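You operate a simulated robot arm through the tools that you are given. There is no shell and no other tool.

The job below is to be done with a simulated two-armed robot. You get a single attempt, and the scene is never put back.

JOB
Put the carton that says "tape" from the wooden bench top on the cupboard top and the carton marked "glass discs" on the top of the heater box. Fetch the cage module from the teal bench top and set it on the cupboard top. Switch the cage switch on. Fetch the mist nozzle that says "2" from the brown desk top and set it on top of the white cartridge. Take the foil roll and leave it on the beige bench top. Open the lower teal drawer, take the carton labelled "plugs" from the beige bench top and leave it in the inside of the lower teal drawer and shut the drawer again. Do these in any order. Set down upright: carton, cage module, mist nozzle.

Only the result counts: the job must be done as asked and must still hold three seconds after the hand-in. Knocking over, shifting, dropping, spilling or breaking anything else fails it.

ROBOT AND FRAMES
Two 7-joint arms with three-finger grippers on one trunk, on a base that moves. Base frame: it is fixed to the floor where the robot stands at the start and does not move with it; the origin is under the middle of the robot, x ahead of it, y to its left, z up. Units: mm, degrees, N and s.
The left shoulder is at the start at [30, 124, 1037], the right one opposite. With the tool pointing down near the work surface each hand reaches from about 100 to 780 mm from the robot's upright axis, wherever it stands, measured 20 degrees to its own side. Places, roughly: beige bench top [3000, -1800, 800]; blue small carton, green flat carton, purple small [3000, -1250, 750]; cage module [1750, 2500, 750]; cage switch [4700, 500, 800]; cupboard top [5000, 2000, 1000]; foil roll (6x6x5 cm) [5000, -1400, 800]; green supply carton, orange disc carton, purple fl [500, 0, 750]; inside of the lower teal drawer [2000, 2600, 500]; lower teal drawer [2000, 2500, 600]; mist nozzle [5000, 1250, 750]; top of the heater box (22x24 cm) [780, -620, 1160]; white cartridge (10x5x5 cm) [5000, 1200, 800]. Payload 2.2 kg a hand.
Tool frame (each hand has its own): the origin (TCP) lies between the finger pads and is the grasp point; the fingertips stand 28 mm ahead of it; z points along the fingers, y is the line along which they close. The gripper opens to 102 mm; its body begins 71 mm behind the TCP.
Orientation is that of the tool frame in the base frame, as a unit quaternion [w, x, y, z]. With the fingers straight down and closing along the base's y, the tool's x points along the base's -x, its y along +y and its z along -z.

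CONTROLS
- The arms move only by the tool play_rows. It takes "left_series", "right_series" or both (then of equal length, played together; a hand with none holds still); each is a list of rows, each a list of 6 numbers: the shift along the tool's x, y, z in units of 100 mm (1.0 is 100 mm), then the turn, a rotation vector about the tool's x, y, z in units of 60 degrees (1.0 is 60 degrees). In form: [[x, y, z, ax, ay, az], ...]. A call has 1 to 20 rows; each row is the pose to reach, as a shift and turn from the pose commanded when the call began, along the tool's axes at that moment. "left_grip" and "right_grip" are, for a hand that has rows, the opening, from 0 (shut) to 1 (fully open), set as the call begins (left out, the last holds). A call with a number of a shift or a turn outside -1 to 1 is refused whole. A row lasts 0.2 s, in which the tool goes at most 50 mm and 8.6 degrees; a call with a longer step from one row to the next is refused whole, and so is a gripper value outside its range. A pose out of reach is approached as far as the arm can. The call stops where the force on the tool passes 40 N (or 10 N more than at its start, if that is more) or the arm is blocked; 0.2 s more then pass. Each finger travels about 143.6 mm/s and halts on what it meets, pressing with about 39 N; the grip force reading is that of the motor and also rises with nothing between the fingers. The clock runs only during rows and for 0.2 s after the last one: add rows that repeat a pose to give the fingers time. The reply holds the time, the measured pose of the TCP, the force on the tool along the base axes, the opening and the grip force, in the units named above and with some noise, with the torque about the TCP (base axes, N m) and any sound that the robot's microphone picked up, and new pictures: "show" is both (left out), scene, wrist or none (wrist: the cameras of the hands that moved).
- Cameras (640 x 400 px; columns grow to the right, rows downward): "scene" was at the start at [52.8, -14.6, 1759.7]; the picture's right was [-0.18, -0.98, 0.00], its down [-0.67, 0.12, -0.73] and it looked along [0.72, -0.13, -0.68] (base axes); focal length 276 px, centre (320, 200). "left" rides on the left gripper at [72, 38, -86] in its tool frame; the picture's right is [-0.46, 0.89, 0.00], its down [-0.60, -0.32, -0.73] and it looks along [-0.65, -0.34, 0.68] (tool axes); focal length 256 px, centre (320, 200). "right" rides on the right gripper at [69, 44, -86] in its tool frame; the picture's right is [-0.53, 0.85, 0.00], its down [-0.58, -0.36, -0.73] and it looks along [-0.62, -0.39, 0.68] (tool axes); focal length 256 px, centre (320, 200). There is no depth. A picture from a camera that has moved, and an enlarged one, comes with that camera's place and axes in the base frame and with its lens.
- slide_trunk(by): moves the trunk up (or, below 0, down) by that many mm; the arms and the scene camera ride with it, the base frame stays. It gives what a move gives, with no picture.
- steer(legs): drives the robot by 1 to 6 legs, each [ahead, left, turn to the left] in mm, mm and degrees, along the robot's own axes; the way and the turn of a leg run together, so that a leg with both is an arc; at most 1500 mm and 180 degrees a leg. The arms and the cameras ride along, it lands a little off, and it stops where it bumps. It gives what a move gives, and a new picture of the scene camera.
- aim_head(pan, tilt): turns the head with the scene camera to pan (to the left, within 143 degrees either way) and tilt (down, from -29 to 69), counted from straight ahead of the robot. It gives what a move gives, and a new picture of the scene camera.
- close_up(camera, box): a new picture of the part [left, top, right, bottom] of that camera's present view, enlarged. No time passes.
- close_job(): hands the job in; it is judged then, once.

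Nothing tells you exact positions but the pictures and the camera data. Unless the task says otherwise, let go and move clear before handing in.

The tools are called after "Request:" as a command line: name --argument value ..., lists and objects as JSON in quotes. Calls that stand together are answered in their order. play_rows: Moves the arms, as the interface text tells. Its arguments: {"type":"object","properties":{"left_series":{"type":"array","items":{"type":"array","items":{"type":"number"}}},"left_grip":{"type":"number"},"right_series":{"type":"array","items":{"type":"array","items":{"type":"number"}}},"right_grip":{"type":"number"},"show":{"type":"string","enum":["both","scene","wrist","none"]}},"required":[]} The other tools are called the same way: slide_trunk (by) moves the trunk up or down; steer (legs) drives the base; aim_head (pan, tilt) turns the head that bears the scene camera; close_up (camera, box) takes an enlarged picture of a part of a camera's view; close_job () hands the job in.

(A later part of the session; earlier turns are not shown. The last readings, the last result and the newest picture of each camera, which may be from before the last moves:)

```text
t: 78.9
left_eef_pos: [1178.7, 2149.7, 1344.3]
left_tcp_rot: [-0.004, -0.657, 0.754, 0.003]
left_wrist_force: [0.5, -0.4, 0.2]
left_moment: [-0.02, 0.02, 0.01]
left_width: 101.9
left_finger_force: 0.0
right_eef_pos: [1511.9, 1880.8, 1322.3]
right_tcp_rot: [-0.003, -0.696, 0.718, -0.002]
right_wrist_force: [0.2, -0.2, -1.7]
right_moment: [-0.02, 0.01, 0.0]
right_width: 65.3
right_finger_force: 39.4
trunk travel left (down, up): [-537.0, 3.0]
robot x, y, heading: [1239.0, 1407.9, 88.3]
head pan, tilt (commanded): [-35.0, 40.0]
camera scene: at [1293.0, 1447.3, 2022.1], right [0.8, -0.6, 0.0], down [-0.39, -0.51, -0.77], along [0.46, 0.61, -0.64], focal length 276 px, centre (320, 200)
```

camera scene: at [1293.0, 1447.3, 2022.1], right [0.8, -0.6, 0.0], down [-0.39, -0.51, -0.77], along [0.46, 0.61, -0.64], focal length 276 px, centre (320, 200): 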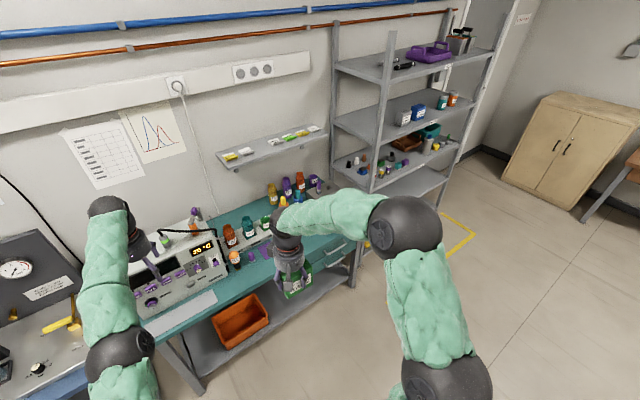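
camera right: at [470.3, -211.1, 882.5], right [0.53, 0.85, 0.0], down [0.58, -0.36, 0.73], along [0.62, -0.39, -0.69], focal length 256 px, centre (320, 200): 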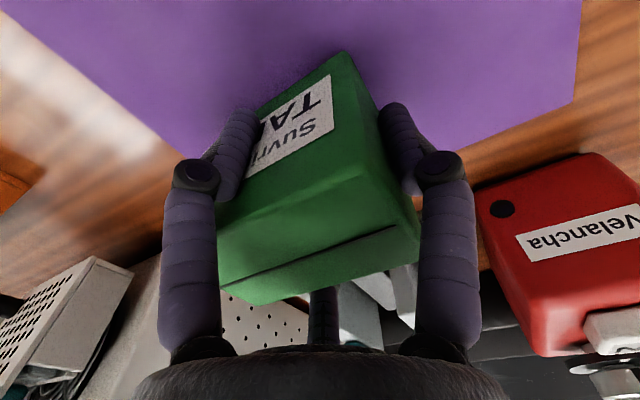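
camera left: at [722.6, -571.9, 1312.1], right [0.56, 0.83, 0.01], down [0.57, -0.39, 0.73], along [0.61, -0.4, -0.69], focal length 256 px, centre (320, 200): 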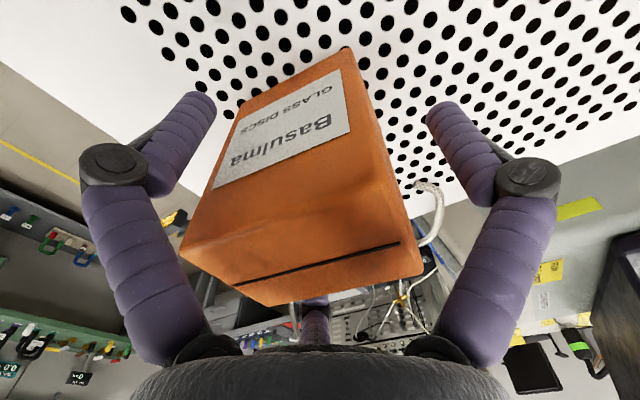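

The cage module is the grey box with a black handle on top, near (1785, 2400). I pull the left hand back 100 mm, then drive to about (1800, 1700).

Request:
play_rows --left_series '[[0.25, 0, 0, 0, 0, 0], [0.5, 0, 0, 0, 0, 0], [0.75, 0, 0, 0, 0, 0], [1.0, 0, 0, 0, 0, 0]]' --show "none"

Request:
steer --legs '[[0, 0, 1.8], [0, -560, 0], [270, 0, 0]]'

Request:
aim_head --pan 0 --tilt 50

```text
t: 79.9
left_eef_pos: [1167.5, 2047.9, 1343.9]
left_tcp_rot: [-0.003, -0.657, 0.754, 0.002]
left_wrist_force: [1.1, -2.6, -5.3]
left_moment: [0.25, 0.12, -0.01]
left_width: 101.6
left_finger_force: 0.1
left hand out of reach, approached as far as the arm can: row 1, 2
right_eef_pos: [1512.5, 1879.7, 1321.5]
right_tcp_rot: [-0.003, -0.696, 0.718, -0.002]
right_wrist_force: [-0.2, 0.1, -2.5]
right_moment: [0.0, 0.02, -0.01]
right_width: 65.3
right_finger_force: 38.5
trunk travel left (down, up): [-537.0, 3.0]
robot x, y, heading: [1239.6, 1407.0, 87.8]
head pan, tilt (commanded): [-35.0, 40.0]
```

```text
t: 85.0
left_eef_pos: [1697.3, 2314.2, 1345.9]
left_tcp_rot: [-0.003, -0.668, 0.744, 0.003]
left_wrist_force: [-0.4, -0.3, -0.5]
left_moment: [0.0, 0.0, 0.01]
left_width: 101.9
left_finger_force: 0.1
right_eef_pos: [2049.0, 2157.1, 1323.6]
right_tcp_rot: [0.002, 0.708, -0.707, 0.001]
right_wrist_force: [-0.4, -0.1, -2.3]
right_moment: [0.02, 0.01, -0.01]
right_width: 65.3
right_finger_force: 39.0
trunk travel left (down, up): [-537.0, 3.0]
robot x, y, heading: [1792.6, 1678.7, 89.8]
head pan, tilt (commanded): [-35.0, 40.0]
camera scene: at [1844.5, 1716.7, 2022.1], right [0.82, -0.57, 0.0], down [-0.37, -0.53, -0.77], along [0.44, 0.63, -0.64], focal length 276 px, centre (320, 200)
```

scene: 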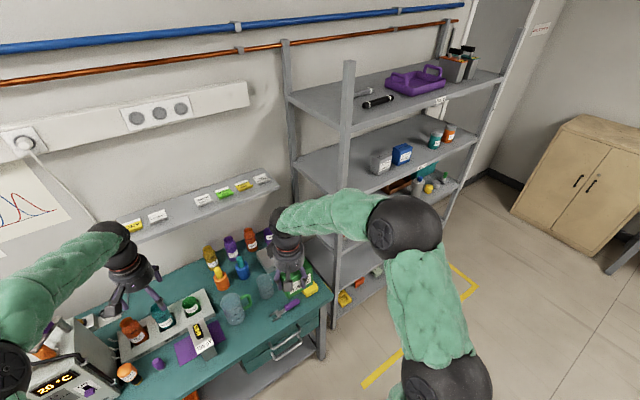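

```text
t: 86.0
left_eef_pos: [1697.0, 2314.2, 1346.2]
left_tcp_rot: [-0.003, -0.669, 0.743, 0.004]
left_wrist_force: [-0.6, -0.3, 0.2]
left_moment: [0.02, 0.03, -0.01]
left_width: 101.9
left_finger_force: 0.1
right_eef_pos: [2050.1, 2156.6, 1324.9]
right_tcp_rot: [0.003, 0.708, -0.706, 0.002]
right_wrist_force: [0.9, -0.3, -1.4]
right_moment: [0.02, 0.04, 0.01]
right_width: 65.1
right_finger_force: 39.5
trunk travel left (down, up): [-537.0, 3.0]
robot x, y, heading: [1798.9, 1675.4, 89.9]
head pan, tilt (commanded): [0.0, 50.0]
camera scene: at [1796.0, 1724.4, 2007.9], right [1.0, 0.0, 0.0], down [0.0, -0.77, -0.64], along [0.0, 0.64, -0.77], focal length 276 px, centre (320, 200)
```

scene: 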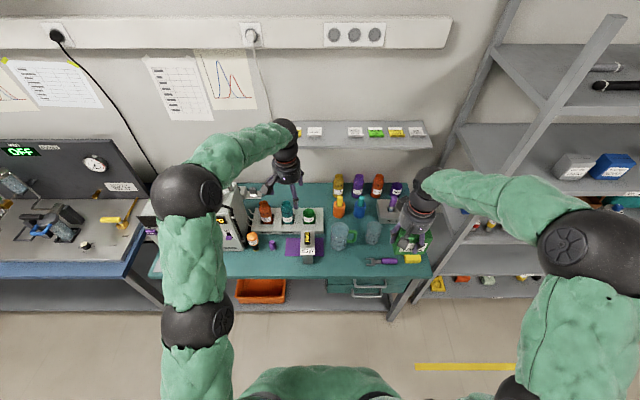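

Request:
close_up --camera "scene" --box '[230, 160, 430, 310]'

Request:
close_up --camera "left" --box '[0, 0, 640, 400]'

```text
2.67 times, centred on (330, 235) of scene
camera zoom: at [1796.0, 1724.4, 2007.9], right [1.0, 0.0, 0.0], down [0.0, -0.77, -0.64], along [0.0, 0.64, -0.77], focal length 736 px, centre (293, 107)
```

zoom: 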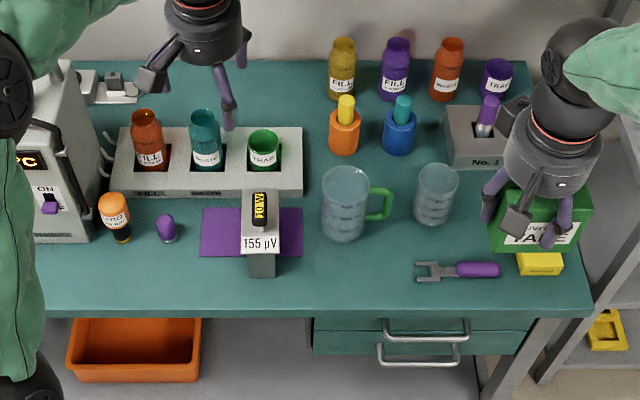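

```text
1.00 times, centred on (320, 200) of left (not enlarged: the box is as wide or as high as the picture)
camera zoom: at [1653.5, 2246.7, 1433.4], right [-0.83, 0.56, 0.01], down [0.39, 0.57, 0.73], along [0.4, 0.61, -0.69], focal length 256 px, centre (320, 200)
```

zoom: 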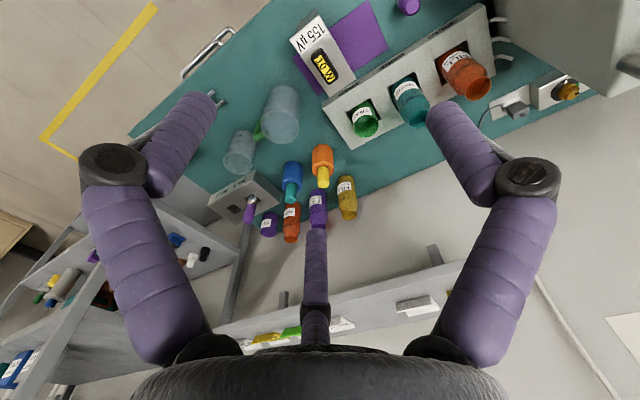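

Request:
close_up --camera "left" --box '[250, 0, 410, 120]'

Request:
close_up --camera "scene" --box '[280, 210, 350, 270]'

Request:
close_up --camera "right" --box '[380, 0, 640, 200]'

```text
3.33 times, centred on (330, 60) of left
camera zoom: at [1653.5, 2246.7, 1433.4], right [-0.83, 0.56, 0.01], down [0.39, 0.57, 0.73], along [0.4, 0.61, -0.69], focal length 853 px, centre (287, 667)
```

zoom: 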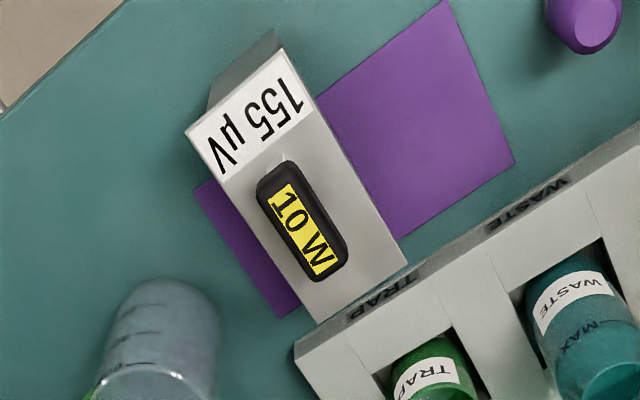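

```text
6.67 times, centred on (315, 240) of scene
camera zoom: at [1796.0, 1724.4, 2007.9], right [1.0, 0.0, 0.0], down [0.0, -0.77, -0.64], along [0.0, 0.64, -0.77], focal length 1841 px, centre (353, -67)
```

zoom: 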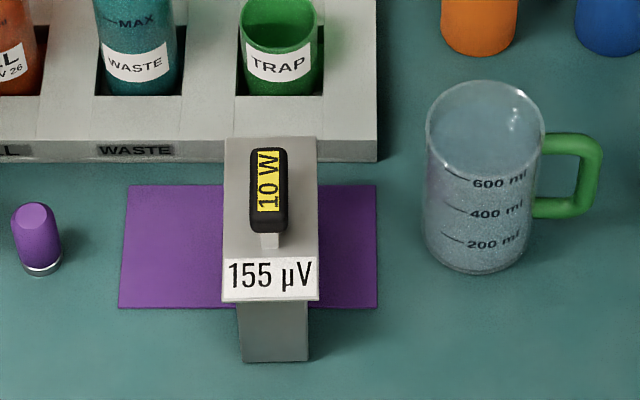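

```text
2.00 times, centred on (510, 100) of right
camera zoom: at [2005.8, 2088.2, 1409.9], right [-0.85, 0.53, 0.0], down [0.36, 0.58, 0.73], along [0.39, 0.61, -0.69], focal length 512 px, centre (-60, 400)
```

zoom: 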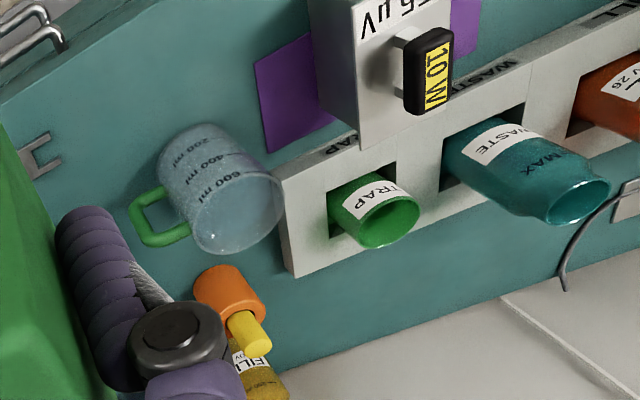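

The cage module has a black bar handle (about 60×25 mm, along y) centred near (1746, 2401), top at z≈930, above a plate at about 894. I'll grip that bar across x. I drive 70 mm closer and align the left hand above it.

Request:
steer --legs '[[70, 0, 0]]'

Request:
play_rows --left_series '[[-0.07, -0.16, 0, 0, 0, -0.03], [-0.14, -0.31, 0, 0, 0, -0.07], [-0.22, -0.47, 0, 0, 0, -0.1], [-0.22, -0.47, 0, 0, 0, -0.1]]' --show "none"

Request:
slide_trunk --by -300

Request:
aim_head --pan 0 --tilt 45

Request:
close_up --camera "left" --box '[0, 0, 640, 400]'

```text
t: 87.0
left_eef_pos: [1698.8, 2380.4, 1347.0]
left_tcp_rot: [-0.003, -0.669, 0.744, 0.003]
left_wrist_force: [-0.1, 0.3, -0.6]
left_moment: [0.0, 0.01, -0.02]
left_width: 101.8
left_finger_force: 0.1
right_eef_pos: [2049.5, 2224.0, 1324.6]
right_tcp_rot: [0.003, 0.708, -0.706, 0.002]
right_wrist_force: [-0.5, 1.0, -1.9]
right_moment: [-0.02, -0.01, 0.03]
right_width: 65.1
right_finger_force: 39.5
trunk travel left (down, up): [-537.0, 3.0]
robot x, y, heading: [1794.9, 1742.3, 90.3]
head pan, tilt (commanded): [0.0, 50.0]
camera scene: at [1796.0, 1791.2, 2008.0], right [1.0, 0.0, 0.0], down [0.0, -0.77, -0.64], along [0.0, 0.64, -0.77], focal length 276 px, centre (320, 200)
```

scene: 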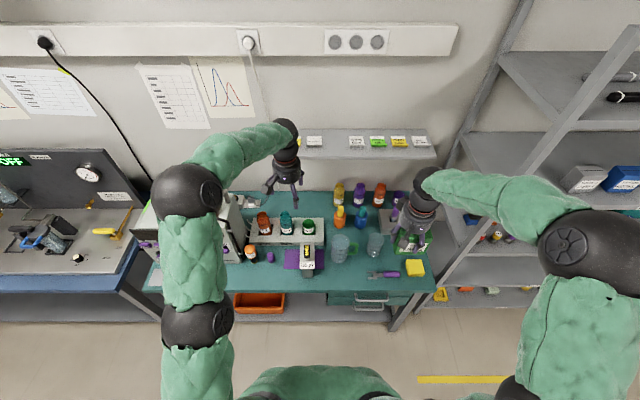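

```text
t: 88.0
left_eef_pos: [1746.3, 2398.4, 1347.1]
left_tcp_rot: [-0.003, -0.706, 0.708, 0.004]
left_wrist_force: [-0.4, 0.2, -0.3]
left_moment: [0.05, 0.02, 0.01]
left_width: 102.1
left_finger_force: 0.0
right_eef_pos: [2050.0, 2223.6, 1324.4]
right_tcp_rot: [0.002, 0.707, -0.707, 0.001]
right_wrist_force: [-0.6, -0.3, -1.3]
right_moment: [0.01, -0.01, -0.02]
right_width: 65.3
right_finger_force: 39.0
trunk travel left (down, up): [-537.0, 3.0]
robot x, y, heading: [1795.2, 1746.9, 90.0]
head pan, tilt (commanded): [0.0, 50.0]
```

```text
t: 91.0
left_eef_pos: [1746.5, 2400.5, 1046.2]
left_tcp_rot: [-0.004, -0.706, 0.708, 0.003]
left_wrist_force: [0.0, 0.2, 0.3]
left_moment: [-0.01, 0.02, -0.01]
left_width: 102.3
left_finger_force: 0.2
right_eef_pos: [2051.0, 2225.9, 1023.4]
right_tcp_rot: [0.003, 0.708, -0.706, 0.002]
right_wrist_force: [-0.1, 0.5, -3.0]
right_moment: [-0.01, 0.01, -0.01]
right_width: 65.2
right_finger_force: 39.1
trunk travel left (down, up): [-237.0, 303.0]
robot x, y, heading: [1795.8, 1746.3, 90.0]
head pan, tilt (commanded): [0.0, 50.0]
```

```text
t: 91.7
left_eef_pos: [1746.5, 2399.9, 1045.7]
left_tcp_rot: [-0.003, -0.707, 0.708, 0.004]
left_wrist_force: [0.4, 0.3, 0.4]
left_moment: [-0.01, 0.01, 0.02]
left_width: 102.1
left_finger_force: 0.2
right_eef_pos: [2051.8, 2224.9, 1023.1]
right_tcp_rot: [0.003, 0.707, -0.707, 0.002]
right_wrist_force: [0.7, 0.0, -2.1]
right_moment: [-0.02, 0.03, 0.0]
right_width: 65.4
right_finger_force: 38.9
trunk travel left (down, up): [-237.0, 303.0]
robot x, y, heading: [1793.5, 1748.6, 89.8]
head pan, tilt (commanded): [0.0, 45.0]
camera scene: at [1796.0, 1797.5, 1714.8], right [1.0, 0.0, 0.0], down [0.0, -0.71, -0.71], along [0.0, 0.71, -0.71], focal length 276 px, centre (320, 200)
```

scene: 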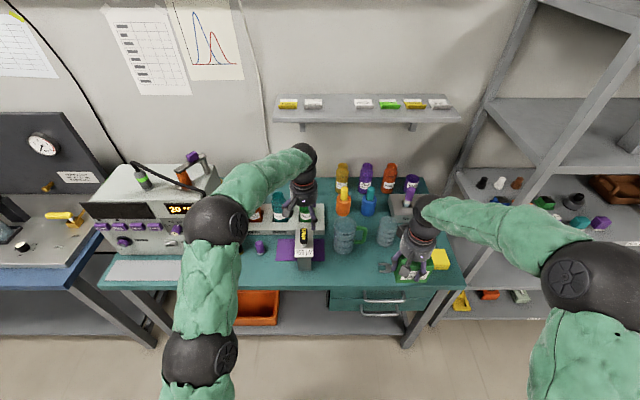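

```text
1.00 times, centred on (320, 200) of left (not enlarged: the box is as wide or as high as the picture)
camera zoom: at [1710.0, 2328.8, 1133.5], right [-0.88, 0.47, 0.01], down [0.32, 0.6, 0.73], along [0.33, 0.65, -0.69], focal length 256 px, centre (320, 200)
```

zoom: 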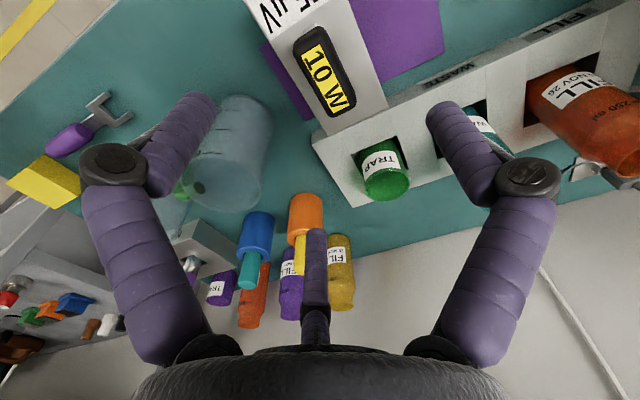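

The bar is nearly under the hand. I correct by a few millimetres and go down to straddle the handle.

Request:
play_rows --left_series '[[0.02, 0.04, 0.25, 0, 0, 0], [0.02, 0.04, 0.5, 0, 0, 0], [0.02, 0.04, 0.75, 0, 0, 0], [0.02, 0.04, 0.9, 0, 0, 0], [0.02, 0.04, 0.9, 0, 0, 0]]' --show "both"

Request:
close_up --camera "left" --box '[190, 0, 450, 200]'

```text
t: 92.9
left_eef_pos: [1742.2, 2397.8, 955.7]
left_tcp_rot: [-0.003, -0.707, 0.708, 0.003]
left_wrist_force: [0.2, 0.4, 1.0]
left_moment: [0.0, -0.01, 0.04]
left_width: 101.9
left_finger_force: 0.0
right_eef_pos: [2050.7, 2224.4, 1024.0]
right_tcp_rot: [0.003, 0.708, -0.707, 0.001]
right_wrist_force: [-0.2, 0.9, -1.9]
right_moment: [-0.01, 0.0, -0.03]
right_width: 65.1
right_finger_force: 38.9
trunk travel left (down, up): [-237.0, 303.0]
robot x, y, heading: [1791.8, 1748.1, 89.8]
head pan, tilt (commanded): [0.0, 45.0]
camera scene: at [1796.0, 1797.4, 1714.8], right [1.0, 0.0, 0.0], down [0.0, -0.71, -0.71], along [0.0, 0.71, -0.71], focal length 276 px, centre (320, 200)
camera left: at [1705.9, 2326.7, 1043.2], right [-0.88, 0.47, 0.01], down [0.32, 0.6, 0.73], along [0.33, 0.65, -0.69], focal length 256 px, centre (320, 200)
```

scene: 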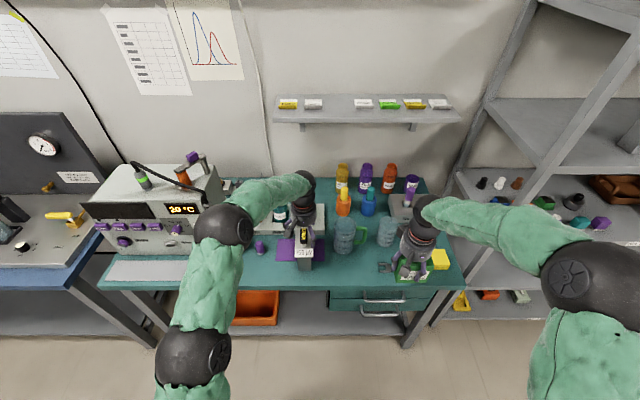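
left: 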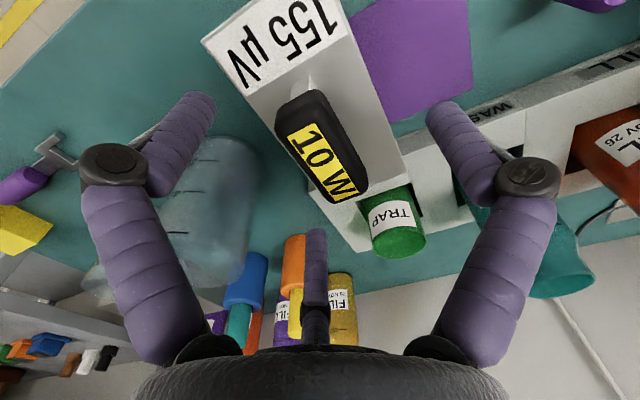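

```text
2.00 times, centred on (320, 100) of left
camera zoom: at [1705.9, 2326.7, 1043.2], right [-0.88, 0.47, 0.01], down [0.32, 0.6, 0.73], along [0.33, 0.65, -0.69], focal length 512 px, centre (320, 400)
```

zoom: 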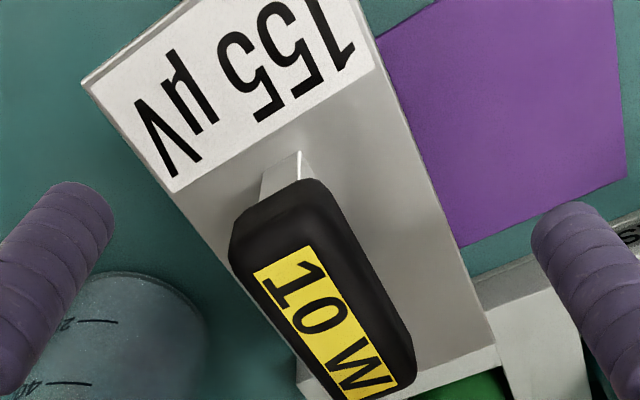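

Request:
play_rows --left_series '[[-0.03, -0.02, 0.08, 0, 0, 0], [-0.05, -0.03, 0.16, 0, 0, 0], [-0.05, -0.03, 0.24, 0, 0, 0], [-0.05, -0.03, 0.24, 0, 0, 0]]' --show "wrist"

Request:
close_up --camera "left" --box '[170, 60, 470, 260]'

```text
t: 93.9
left_eef_pos: [1745.1, 2404.1, 932.3]
left_tcp_rot: [-0.003, -0.706, 0.708, 0.003]
left_wrist_force: [-0.3, 1.1, 0.2]
left_moment: [0.0, 0.0, 0.03]
left_width: 101.9
left_finger_force: 0.0
right_eef_pos: [2050.0, 2224.6, 1023.6]
right_tcp_rot: [0.003, 0.708, -0.706, 0.002]
right_wrist_force: [-0.6, -0.9, -1.5]
right_moment: [-0.02, 0.04, 0.01]
right_width: 65.0
right_finger_force: 39.2
trunk travel left (down, up): [-237.0, 303.0]
robot x, y, heading: [1794.2, 1747.1, 89.9]
head pan, tilt (commanded): [0.0, 45.0]
camera left: at [1708.3, 2332.1, 1019.6], right [-0.88, 0.47, 0.01], down [0.32, 0.6, 0.73], along [0.33, 0.65, -0.69], focal length 256 px, centre (320, 200)
```

left: 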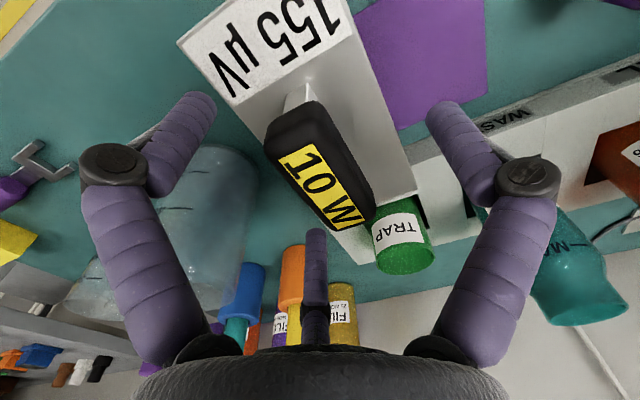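

```text
2.00 times, centred on (320, 160) of left
camera zoom: at [1708.3, 2332.1, 1019.6], right [-0.88, 0.47, 0.01], down [0.32, 0.6, 0.73], along [0.33, 0.65, -0.69], focal length 512 px, centre (320, 280)
```

zoom: 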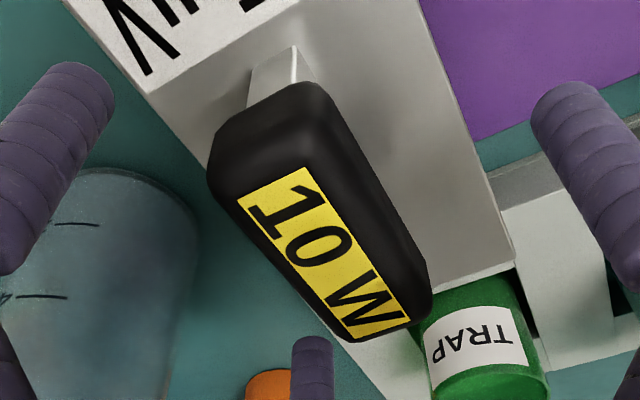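

The handle sits centred among the fingers. I close the left hand.

Request:
play_rows --left_series '[[0, 0, 0, 0, 0, 0], [0, 0, 0, 0, 0, 0], [0, 0, 0, 0, 0, 0], [0, 0, 0, 0, 0, 0], [0, 0, 0, 0, 0, 0]]' --left_grip 0.0 --show "wrist"

```text
t: 95.1
left_eef_pos: [1745.0, 2403.6, 933.9]
left_tcp_rot: [0.002, 0.707, -0.707, -0.004]
left_wrist_force: [-3.2, 1.6, 5.5]
left_moment: [-0.05, 0.01, -0.02]
left_width: 37.9
left_finger_force: 39.1
right_eef_pos: [2050.8, 2225.1, 1022.2]
right_tcp_rot: [0.003, 0.707, -0.707, 0.002]
right_wrist_force: [0.1, -0.5, -1.8]
right_moment: [0.01, 0.02, 0.0]
right_width: 65.0
right_finger_force: 40.0
trunk travel left (down, up): [-237.0, 303.0]
robot x, y, heading: [1793.6, 1745.3, 89.8]
head pan, tilt (commanded): [0.0, 45.0]
camera left: at [1708.0, 2332.2, 1020.3], right [-0.88, 0.47, 0.01], down [0.32, 0.6, 0.73], along [0.33, 0.65, -0.68], focal length 256 px, centre (320, 200)
```

left: 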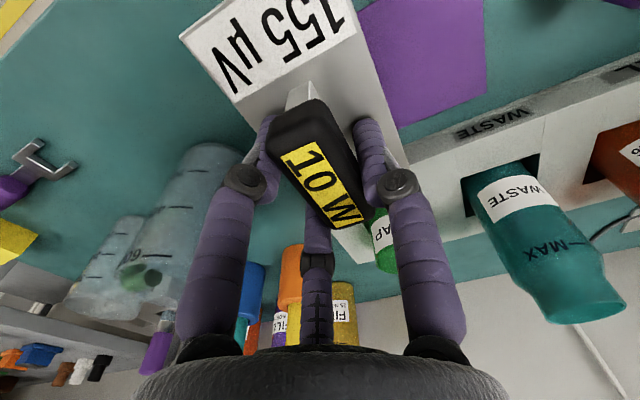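

The handle is held at 39 N. I lift 60 mm with the trunk and check the load.

Request:
slide_trunk --by 60

Request:
close_up --camera "left" --box '[0, 0, 640, 400]'

Request:
close_up --camera "scene" --box '[220, 150, 460, 330]'

```text
t: 96.1
left_eef_pos: [1745.1, 2405.1, 991.1]
left_tcp_rot: [-0.004, -0.706, 0.708, 0.002]
left_wrist_force: [-0.5, -0.2, -2.8]
left_moment: [0.04, 0.04, -0.01]
left_width: 37.7
left_finger_force: 38.9
right_eef_pos: [2050.6, 2224.9, 1082.9]
right_tcp_rot: [0.003, 0.708, -0.706, 0.002]
right_wrist_force: [-1.1, 0.5, -2.1]
right_moment: [0.01, 0.04, 0.01]
right_width: 65.1
right_finger_force: 39.3
trunk travel left (down, up): [-297.0, 243.0]
robot x, y, heading: [1795.6, 1743.5, 90.0]
head pan, tilt (commanded): [0.0, 45.0]
```

```text
1.00 times, centred on (320, 200) of left (not enlarged: the box is as wide or as high as the picture)
camera zoom: at [1708.3, 2332.3, 1078.9], right [-0.88, 0.47, 0.01], down [0.32, 0.6, 0.73], along [0.33, 0.65, -0.69], focal length 256 px, centre (320, 200)
```

zoom: 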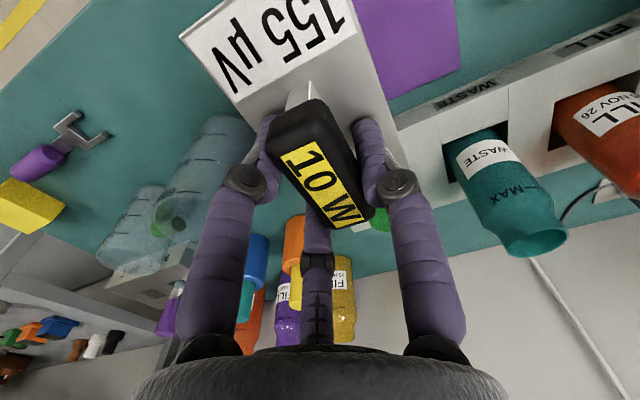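

```text
2.22 times, centred on (340, 240) of scene
camera zoom: at [1796.0, 1798.1, 1774.6], right [1.0, 0.0, 0.0], down [0.0, -0.71, -0.71], along [0.0, 0.71, -0.71], focal length 614 px, centre (276, 111)
```

zoom: 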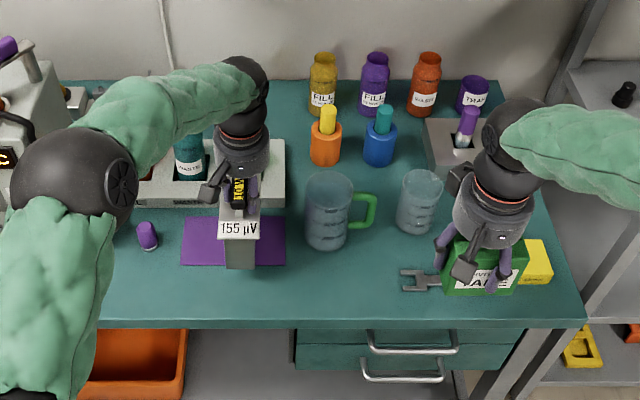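

The module hangs securely (about 2.8 N). I raise the trunk, back off, turn right and drive toward the cupboard.

Request:
slide_trunk --by 240

Request:
steer --legs '[[-400, 0, 0], [0, 0, -90], [1300, 0, 0]]'

Request:
aim_head --pan 0 --tilt 25

```text
t: 98.6
left_eef_pos: [1745.2, 2404.2, 1232.7]
left_tcp_rot: [-0.003, -0.706, 0.708, 0.004]
left_wrist_force: [0.7, 0.5, -3.7]
left_moment: [0.01, -0.06, 0.02]
left_width: 37.8
left_finger_force: 38.7
right_eef_pos: [2049.0, 2224.6, 1323.7]
right_tcp_rot: [0.002, 0.708, -0.706, 0.002]
right_wrist_force: [-0.8, 0.3, -1.8]
right_moment: [0.0, 0.02, -0.01]
right_width: 65.2
right_finger_force: 39.0
trunk travel left (down, up): [-537.0, 3.0]
robot x, y, heading: [1795.8, 1740.6, 90.0]
head pan, tilt (commanded): [0.0, 45.0]
```

```text
t: 111.0
left_eef_pos: [3745.5, 1366.7, 1232.4]
left_tcp_rot: [0.0, 0.012, 1.0, 0.005]
left_wrist_force: [0.5, -0.4, -2.6]
left_moment: [-0.02, -0.01, 0.0]
left_width: 37.5
left_finger_force: 38.9
right_eef_pos: [3559.8, 1066.0, 1323.3]
right_tcp_rot: [-0.003, 0.011, 1.0, 0.001]
right_wrist_force: [1.1, 0.0, -1.6]
right_moment: [0.03, -0.01, 0.01]
right_width: 65.2
right_finger_force: 38.6
trunk travel left (down, up): [-537.0, 3.0]
robot x, y, heading: [3085.0, 1334.0, -1.5]
head pan, tilt (commanded): [0.0, 45.0]
camera scene: at [3138.9, 1330.8, 2014.8], right [-0.02, -1.0, 0.0], down [-0.71, 0.02, -0.71], along [0.71, -0.02, -0.71], focal length 276 px, centre (320, 200)
```

scene: 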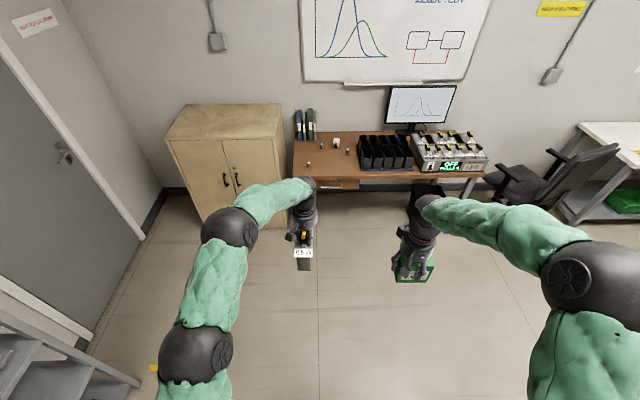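

```text
t: 111.8
left_eef_pos: [3745.4, 1365.8, 1231.8]
left_tcp_rot: [0.0, 0.012, 1.0, 0.004]
left_wrist_force: [0.3, -0.8, -3.8]
left_moment: [-0.03, -0.04, 0.05]
left_width: 37.5
left_finger_force: 39.0
right_eef_pos: [3558.9, 1066.2, 1322.5]
right_tcp_rot: [-0.003, 0.011, 1.0, 0.001]
right_wrist_force: [-0.1, 0.8, -2.1]
right_moment: [0.02, -0.01, -0.01]
right_width: 65.3
right_finger_force: 39.7
trunk travel left (down, up): [-537.0, 3.0]
robot x, y, heading: [3084.9, 1333.1, -1.7]
head pan, tilt (commanded): [0.0, 25.0]
camera scene: at [3149.8, 1330.6, 2045.3], right [-0.02, -1.0, 0.0], down [-0.42, 0.01, -0.91], along [0.91, -0.02, -0.42], focal length 276 px, centre (320, 200)
```

scene: 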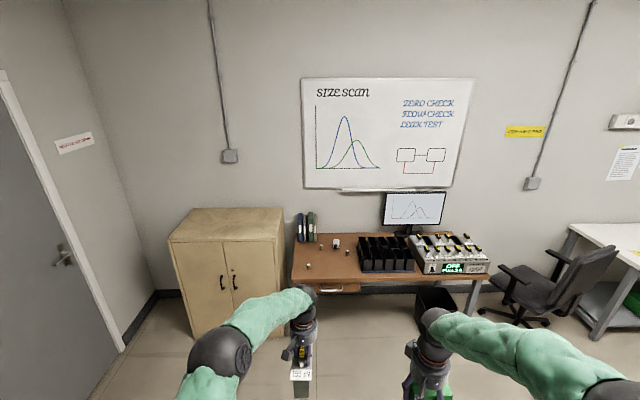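

The cupboard top spans about x 4746-5244, y 1537-2319. I raise the left hand a bit, straighten, and drive to about (4200, 1950).

Request:
play_rows --left_series '[[0, 0, -0.2, 0, 0, 0], [0, 0, -0.4, 0, 0, 0], [0, 0, -0.6, 0, 0, 0], [0, 0, -0.7, 0, 0, 0]]' --show "none"

Request:
steer --legs '[[0, 0, 1.6], [0, 617, 0], [1100, 0, 0]]'

Request:
aim_head --pan 0 --tilt 50

```text
t: 112.8
left_eef_pos: [3745.9, 1366.9, 1302.3]
left_tcp_rot: [0.001, 0.013, 1.0, 0.005]
left_wrist_force: [0.3, -1.0, -5.1]
left_moment: [0.0, 0.01, 0.02]
left_width: 37.8
left_finger_force: 38.7
right_eef_pos: [3560.3, 1067.0, 1323.4]
right_tcp_rot: [-0.003, 0.011, 1.0, 0.001]
right_wrist_force: [-0.6, -0.6, -1.7]
right_moment: [0.05, 0.0, 0.01]
right_width: 65.3
right_finger_force: 39.3
trunk travel left (down, up): [-537.0, 3.0]
robot x, y, heading: [3085.2, 1333.2, -1.3]
head pan, tilt (commanded): [0.0, 25.0]
```

```text
t: 121.9
left_eef_pos: [4839.7, 2023.0, 1300.8]
left_tcp_rot: [0.0, -0.006, 1.0, 0.004]
left_wrist_force: [0.2, -0.7, -3.3]
left_moment: [-0.05, -0.03, 0.03]
left_width: 36.9
left_finger_force: 38.9
right_eef_pos: [4665.0, 1714.7, 1323.4]
right_tcp_rot: [-0.003, -0.008, 1.0, 0.0]
right_wrist_force: [0.1, -0.2, -1.7]
right_moment: [0.02, 0.02, -0.01]
right_width: 65.2
right_finger_force: 39.3
trunk travel left (down, up): [-537.0, 3.0]
robot x, y, heading: [4183.8, 1962.7, 0.9]
head pan, tilt (commanded): [0.0, 25.0]
camera scene: at [4244.2, 1965.4, 2045.4], right [0.01, -1.0, 0.0], down [-0.42, -0.01, -0.91], along [0.91, 0.01, -0.42], focal length 276 px, centre (320, 200)
```

scene: 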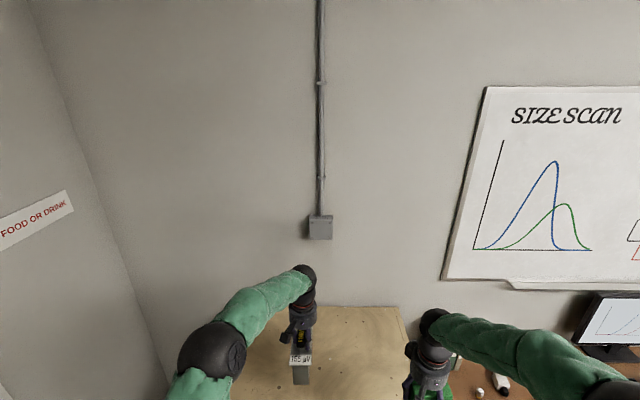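

```text
t: 122.8
left_eef_pos: [4837.9, 2022.4, 1302.0]
left_tcp_rot: [0.0, -0.006, 1.0, 0.004]
left_wrist_force: [-0.2, -0.6, -3.8]
left_moment: [-0.03, -0.03, 0.03]
left_width: 37.2
left_finger_force: 39.4
right_eef_pos: [4663.7, 1715.4, 1323.8]
right_tcp_rot: [-0.004, -0.007, 1.0, 0.002]
right_wrist_force: [-0.4, 0.6, -1.9]
right_moment: [0.01, -0.01, -0.01]
right_width: 65.4
right_finger_force: 38.8
trunk travel left (down, up): [-537.0, 3.0]
robot x, y, heading: [4181.8, 1963.8, 0.6]
head pan, tilt (commanded): [0.0, 50.0]
camera scene: at [4229.1, 1965.2, 2007.9], right [0.01, -1.0, 0.0], down [-0.77, -0.01, -0.64], along [0.64, 0.01, -0.77], focal length 276 px, centre (320, 200)
```

scene: 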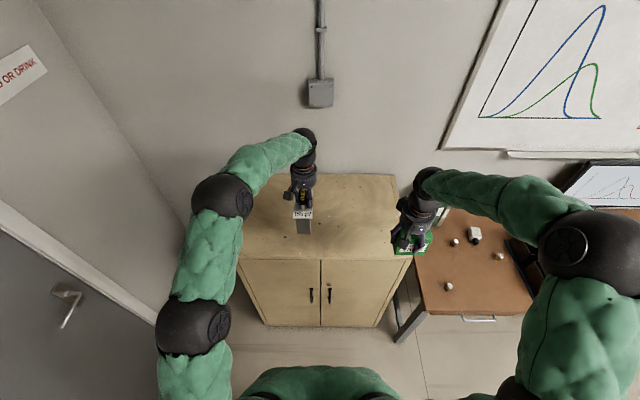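

The top is about x 4780-5250, y 1595-2305, z≈1000. I drive 220 mm closer so the module is near (5058, 2023) and the tape near (4885, 1715), lowering the right hand at the same time after.

Request:
steer --legs '[[220, 0, -0.7]]'

Request:
play_rows --right_series '[[0, 0, 0.25, 0, 0, 0], [0, 0, 0.5, 0, 0, 0], [0, 0, 0.75, 0, 0, 0], [0, 0, 1.0, 0, 0, 0]]' --show "both"

```text
t: 124.5
left_eef_pos: [5057.8, 2015.4, 1302.4]
left_tcp_rot: [0.0, 0.001, 1.0, 0.004]
left_wrist_force: [-0.2, -0.7, -3.8]
left_moment: [0.0, -0.01, 0.01]
left_width: 37.3
left_finger_force: 38.9
right_eef_pos: [4878.6, 1710.1, 1322.9]
right_tcp_rot: [-0.003, -0.001, 1.0, 0.001]
right_wrist_force: [0.0, 0.8, -1.6]
right_moment: [0.06, 0.0, 0.03]
right_width: 65.4
right_finger_force: 39.2
trunk travel left (down, up): [-537.0, 3.0]
robot x, y, heading: [4402.2, 1966.5, 0.2]
head pan, tilt (commanded): [0.0, 50.0]
camera scene: at [4446.0, 1965.8, 2007.9], right [0.0, -1.0, 0.0], down [-0.77, 0.0, -0.64], along [0.64, 0.0, -0.77], focal length 276 px, centre (320, 200)
```

scene: 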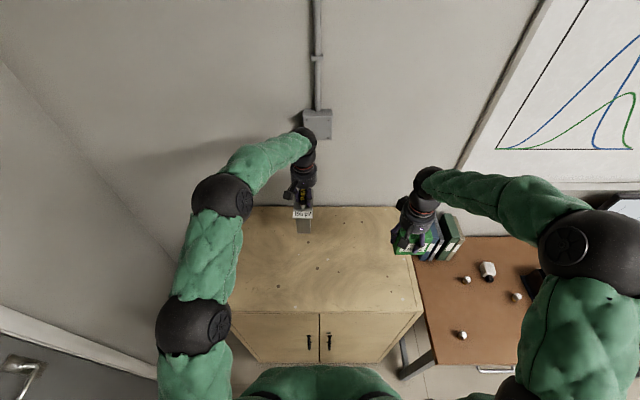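

```text
t: 125.5
left_eef_pos: [5056.7, 2015.2, 1301.2]
left_tcp_rot: [-0.001, 0.001, 1.0, 0.004]
left_wrist_force: [-1.1, -0.3, -3.0]
left_moment: [-0.02, -0.02, -0.02]
left_width: 37.1
left_finger_force: 39.4
right_eef_pos: [4877.3, 1708.7, 1222.1]
right_tcp_rot: [-0.004, -0.001, 1.0, 0.001]
right_wrist_force: [0.1, -0.1, -2.3]
right_moment: [0.04, -0.01, -0.04]
right_width: 65.2
right_finger_force: 39.1
trunk travel left (down, up): [-537.0, 3.0]
robot x, y, heading: [4396.7, 1966.8, 0.1]
head pan, tilt (commanded): [0.0, 50.0]
camera scene: at [4446.6, 1965.4, 2007.9], right [0.0, -1.0, 0.0], down [-0.77, 0.0, -0.64], along [0.64, 0.0, -0.77], focal length 276 px, centre (320, 200)
camera right: at [4808.0, 1752.6, 1309.2], right [0.53, 0.85, 0.0], down [0.58, -0.37, 0.73], along [0.61, -0.39, -0.69], focal length 256 px, centre (320, 200)
```

scene: 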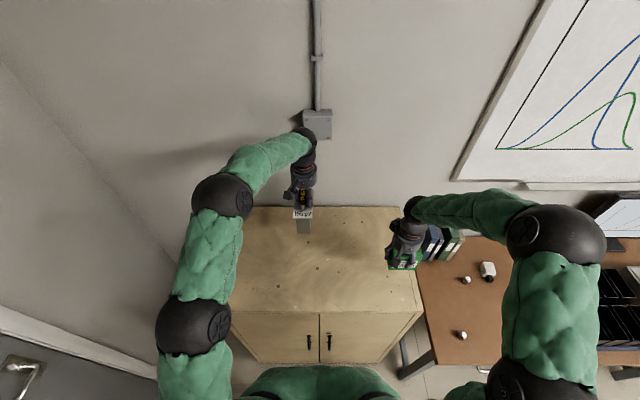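
right: 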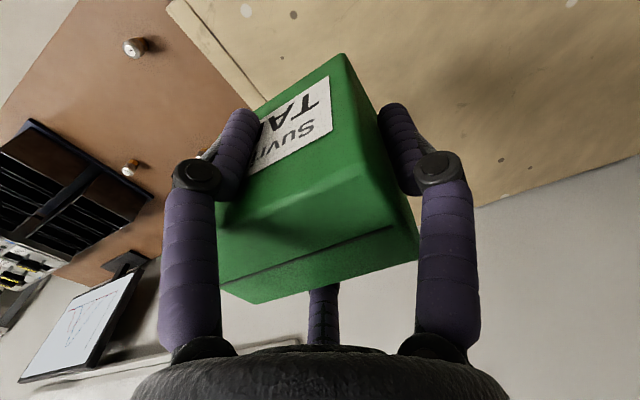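

Everything is over the cupboard top. I lower the trunk 105 mm, then finish in small steps.

Request:
slide_trunk --by -105

Request:
close_up --camera "scene" --box '[220, 100, 460, 300]'

Request:
close_up --camera "left" --box '[0, 0, 640, 400]'

```text
t: 126.8
left_eef_pos: [5056.1, 2015.6, 1198.2]
left_tcp_rot: [0.0, 0.001, 1.0, 0.005]
left_wrist_force: [0.0, -0.6, -3.0]
left_moment: [-0.04, -0.04, -0.03]
left_width: 37.1
left_finger_force: 39.2
right_eef_pos: [4877.7, 1710.1, 1117.7]
right_tcp_rot: [-0.004, -0.002, 1.0, 0.0]
right_wrist_force: [0.1, 0.3, -1.9]
right_moment: [0.04, -0.01, 0.01]
right_width: 65.2
right_finger_force: 39.1
trunk travel left (down, up): [-432.0, 108.0]
robot x, y, heading: [4394.6, 1963.4, 0.1]
head pan, tilt (commanded): [0.0, 50.0]
```

```text
2.00 times, centred on (340, 200) of scene
camera zoom: at [4446.1, 1965.9, 1903.0], right [0.0, -1.0, 0.0], down [-0.77, 0.0, -0.64], along [0.64, 0.0, -0.77], focal length 552 px, centre (280, 200)
```

zoom: 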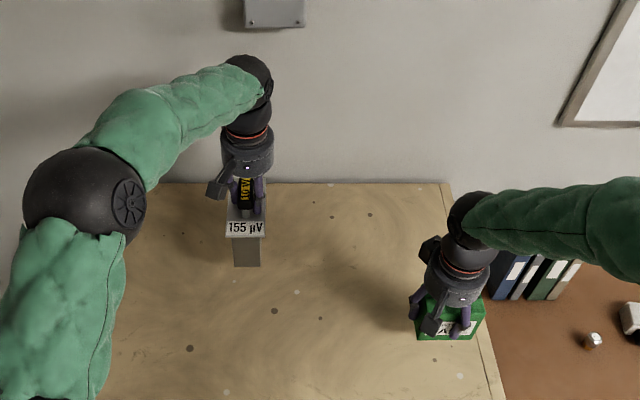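

```text
1.00 times, centred on (320, 200) of left (not enlarged: the box is as wide or as high as the picture)
camera zoom: at [4985.3, 2053.7, 1284.9], right [0.47, 0.88, 0.01], down [0.6, -0.32, 0.73], along [0.65, -0.33, -0.69], focal length 256 px, centre (320, 200)
```

zoom: 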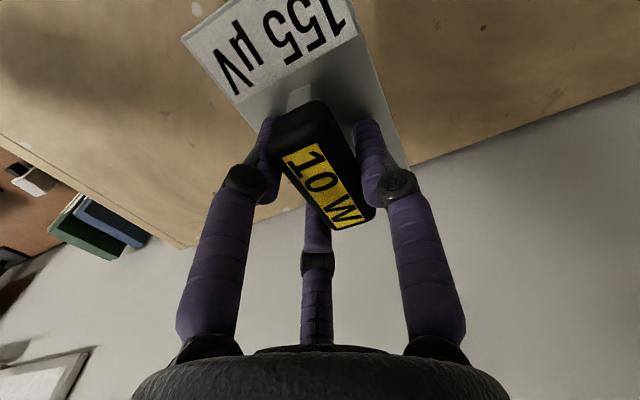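

Request:
slide_trunk --by -12

Request:
slide_trunk --by -5

```text
t: 127.4
left_eef_pos: [5056.5, 2015.7, 1184.8]
left_tcp_rot: [-0.001, 0.001, 1.0, 0.004]
left_wrist_force: [0.5, 0.4, -3.3]
left_moment: [-0.02, -0.05, 0.02]
left_width: 37.2
left_finger_force: 38.7
right_eef_pos: [4877.1, 1709.5, 1104.9]
right_tcp_rot: [-0.004, -0.001, 1.0, 0.0]
right_wrist_force: [-0.4, -0.1, -0.5]
right_moment: [0.04, 0.0, 0.03]
right_width: 65.1
right_finger_force: 38.8
trunk travel left (down, up): [-420.0, 120.0]
robot x, y, heading: [4398.0, 1965.6, -0.3]
head pan, tilt (commanded): [0.0, 50.0]
```

```text
t: 128.0
left_eef_pos: [5056.6, 2016.1, 1179.1]
left_tcp_rot: [0.0, 0.0, 1.0, 0.004]
left_wrist_force: [0.4, 0.0, -3.0]
left_moment: [-0.06, 0.01, 0.0]
left_width: 37.1
left_finger_force: 39.2
right_eef_pos: [4877.0, 1709.8, 1101.5]
right_tcp_rot: [-0.004, -0.001, 1.0, 0.001]
right_wrist_force: [-0.4, -0.4, -1.7]
right_moment: [0.02, -0.03, 0.0]
right_width: 65.1
right_finger_force: 38.4
trunk travel left (down, up): [-415.0, 125.0]
robot x, y, heading: [4397.7, 1965.9, -0.2]
head pan, tilt (commanded): [0.0, 50.0]
```

Request:
slide_trunk --by -5

Request:
slide_trunk --by -4

```text
t: 128.5
left_eef_pos: [5055.7, 2015.9, 1174.9]
left_tcp_rot: [-0.001, 0.001, 1.0, 0.004]
left_wrist_force: [1.0, 0.0, -3.5]
left_moment: [0.0, 0.0, 0.0]
left_width: 37.0
left_finger_force: 39.1
right_eef_pos: [4877.9, 1709.4, 1095.3]
right_tcp_rot: [-0.004, 0.0, 1.0, 0.001]
right_wrist_force: [-0.4, 0.2, -2.1]
right_moment: [0.07, 0.02, 0.01]
right_width: 65.1
right_finger_force: 39.0
trunk travel left (down, up): [-410.0, 130.0]
robot x, y, heading: [4396.5, 1966.6, -0.3]
head pan, tilt (commanded): [0.0, 50.0]
```

```text
t: 129.0
left_eef_pos: [5056.4, 2016.7, 1170.8]
left_tcp_rot: [0.0, 0.001, 1.0, 0.004]
left_wrist_force: [0.5, -0.3, -3.9]
left_moment: [0.0, -0.03, 0.03]
left_width: 37.2
left_finger_force: 39.2
right_eef_pos: [4877.3, 1709.2, 1092.4]
right_tcp_rot: [-0.003, -0.001, 1.0, 0.001]
right_wrist_force: [-0.1, -0.7, -2.9]
right_moment: [0.04, 0.03, -0.02]
right_width: 65.0
right_finger_force: 39.2
trunk travel left (down, up): [-406.0, 134.0]
robot x, y, heading: [4396.7, 1964.8, -0.4]
head pan, tilt (commanded): [0.0, 50.0]
```

Request:
close_up --camera "scene" --box '[270, 170, 370, 250]'

Request:
slide_trunk --by -5

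Request:
slide_trunk --by -5

```text
5.00 times, centred on (320, 210) of scene
camera zoom: at [4446.3, 1965.8, 1876.9], right [0.0, -1.0, 0.0], down [-0.77, 0.0, -0.64], along [0.64, 0.0, -0.77], focal length 1381 px, centre (320, 150)
```

zoom: 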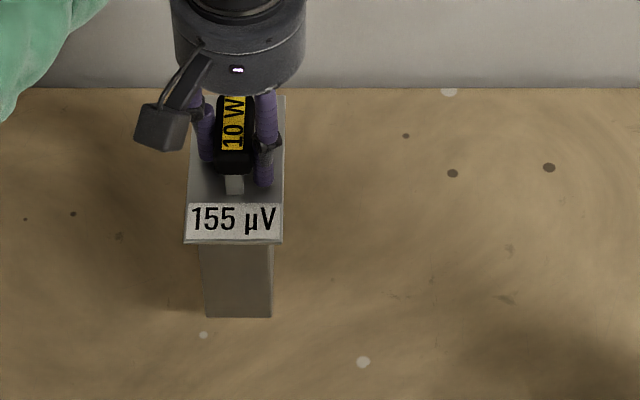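

```text
t: 129.6
left_eef_pos: [5057.0, 2016.8, 1165.9]
left_tcp_rot: [0.0, 0.001, 1.0, 0.004]
left_wrist_force: [-0.2, -0.3, -3.2]
left_moment: [-0.01, -0.02, 0.03]
left_width: 37.1
left_finger_force: 39.5
right_eef_pos: [4876.4, 1709.0, 1087.4]
right_tcp_rot: [-0.004, -0.001, 1.0, 0.0]
right_wrist_force: [0.1, -0.3, -0.9]
right_moment: [0.07, 0.01, 0.0]
right_width: 65.2
right_finger_force: 38.8
trunk travel left (down, up): [-401.0, 139.0]
robot x, y, heading: [4395.6, 1963.0, -0.1]
head pan, tilt (commanded): [0.0, 50.0]
```

```text
t: 130.1
left_eef_pos: [5056.5, 2016.1, 1161.0]
left_tcp_rot: [-0.001, 0.0, 1.0, 0.005]
left_wrist_force: [-0.1, -0.1, -3.8]
left_moment: [-0.03, -0.04, -0.02]
left_width: 37.3
left_finger_force: 38.8
right_eef_pos: [4877.4, 1709.5, 1082.2]
right_tcp_rot: [-0.003, -0.001, 1.0, 0.0]
right_wrist_force: [0.4, -0.3, -1.8]
right_moment: [0.02, 0.01, -0.01]
right_width: 65.0
right_finger_force: 38.9
trunk travel left (down, up): [-396.0, 144.0]
robot x, y, heading: [4394.7, 1967.7, -0.1]
head pan, tilt (commanded): [0.0, 50.0]
```

Request:
slide_trunk --by -5

Request:
slide_trunk --by -4

Request:
close_up --camera "scene" --box '[270, 170, 370, 250]'

```text
t: 130.7
left_eef_pos: [5056.0, 2016.2, 1156.6]
left_tcp_rot: [-0.001, 0.001, 1.0, 0.005]
left_wrist_force: [-0.3, 0.4, -3.6]
left_moment: [-0.03, -0.02, 0.0]
left_width: 37.4
left_finger_force: 38.7
right_eef_pos: [4876.4, 1709.1, 1076.8]
right_tcp_rot: [-0.003, -0.001, 1.0, 0.001]
right_wrist_force: [0.4, 0.1, -1.9]
right_moment: [0.03, 0.01, 0.02]
right_width: 64.9
right_finger_force: 39.2
trunk travel left (down, up): [-391.0, 149.0]
robot x, y, heading: [4395.1, 1962.7, -0.3]
head pan, tilt (commanded): [0.0, 50.0]
```

```text
t: 131.2
left_eef_pos: [5057.3, 2015.3, 1150.4]
left_tcp_rot: [-0.001, 0.001, 1.0, 0.004]
left_wrist_force: [0.1, 0.3, -2.5]
left_moment: [-0.05, -0.01, 0.0]
left_width: 37.3
left_finger_force: 38.8
right_eef_pos: [4876.1, 1710.5, 1072.8]
right_tcp_rot: [-0.004, -0.001, 1.0, 0.001]
right_wrist_force: [-0.1, 0.4, -1.5]
right_moment: [0.04, 0.01, -0.01]
right_width: 65.4
right_finger_force: 39.5
trunk travel left (down, up): [-387.0, 153.0]
robot x, y, heading: [4398.8, 1967.5, -0.1]
head pan, tilt (commanded): [0.0, 50.0]
```

```text
5.00 times, centred on (320, 210) of scene
camera zoom: at [4446.3, 1965.8, 1857.9], right [0.0, -1.0, 0.0], down [-0.77, 0.0, -0.64], along [0.64, 0.0, -0.77], focal length 1381 px, centre (320, 150)
```

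zoom: 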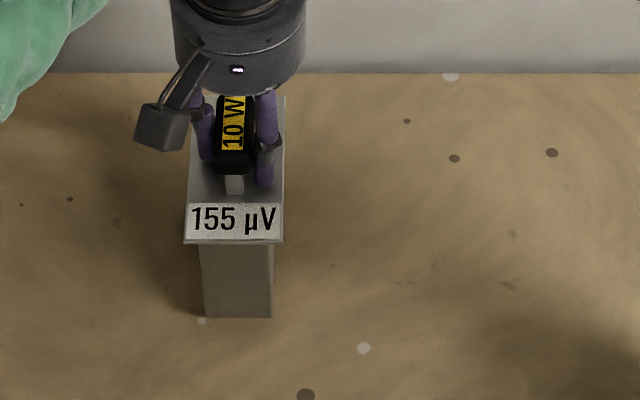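

The module's bottom is probably about 133 mm below the TCP (the teal bench being higher than assumed), so roughly 17 mm remain. I continue in small steps.

Request:
slide_trunk --by -8

Request:
slide_trunk --by -5

Request:
slide_trunk --by -3

```text
t: 131.8
left_eef_pos: [5055.8, 2015.6, 1143.7]
left_tcp_rot: [-0.001, 0.002, 1.0, 0.004]
left_wrist_force: [-0.7, 0.3, -3.9]
left_moment: [-0.03, -0.02, -0.03]
left_width: 37.4
left_finger_force: 38.8
right_eef_pos: [4875.4, 1710.2, 1064.8]
right_tcp_rot: [-0.003, 0.0, 1.0, 0.001]
right_wrist_force: [0.8, -0.7, -1.6]
right_moment: [0.04, -0.01, -0.02]
right_width: 65.2
right_finger_force: 39.8
trunk travel left (down, up): [-379.0, 161.0]
robot x, y, heading: [4396.4, 1966.8, 0.0]
head pan, tilt (commanded): [0.0, 50.0]
```

```text
t: 132.3
left_eef_pos: [5056.4, 2016.3, 1138.5]
left_tcp_rot: [0.0, 0.001, 1.0, 0.005]
left_wrist_force: [0.7, 1.1, -2.7]
left_moment: [0.01, -0.05, 0.03]
left_width: 37.4
left_finger_force: 39.0
right_eef_pos: [4876.6, 1709.7, 1060.9]
right_tcp_rot: [-0.004, 0.0, 1.0, 0.001]
right_wrist_force: [-0.7, -0.1, -1.5]
right_moment: [0.01, 0.0, -0.03]
right_width: 65.2
right_finger_force: 39.2
trunk travel left (down, up): [-374.0, 166.0]
robot x, y, heading: [4396.2, 1967.9, 0.1]
head pan, tilt (commanded): [0.0, 50.0]
```

```text
t: 132.8
left_eef_pos: [5056.1, 2015.4, 1135.7]
left_tcp_rot: [-0.002, 0.0, 1.0, 0.004]
left_wrist_force: [-0.5, -0.4, -3.8]
left_moment: [-0.01, -0.04, -0.03]
left_width: 37.2
left_finger_force: 38.3
right_eef_pos: [4876.4, 1709.3, 1057.0]
right_tcp_rot: [-0.003, -0.001, 1.0, 0.001]
right_wrist_force: [0.0, 0.4, -3.0]
right_moment: [0.02, -0.01, -0.04]
right_width: 65.0
right_finger_force: 39.7
trunk travel left (down, up): [-371.0, 169.0]
robot x, y, heading: [4394.3, 1968.3, -0.2]
head pan, tilt (commanded): [0.0, 50.0]
```

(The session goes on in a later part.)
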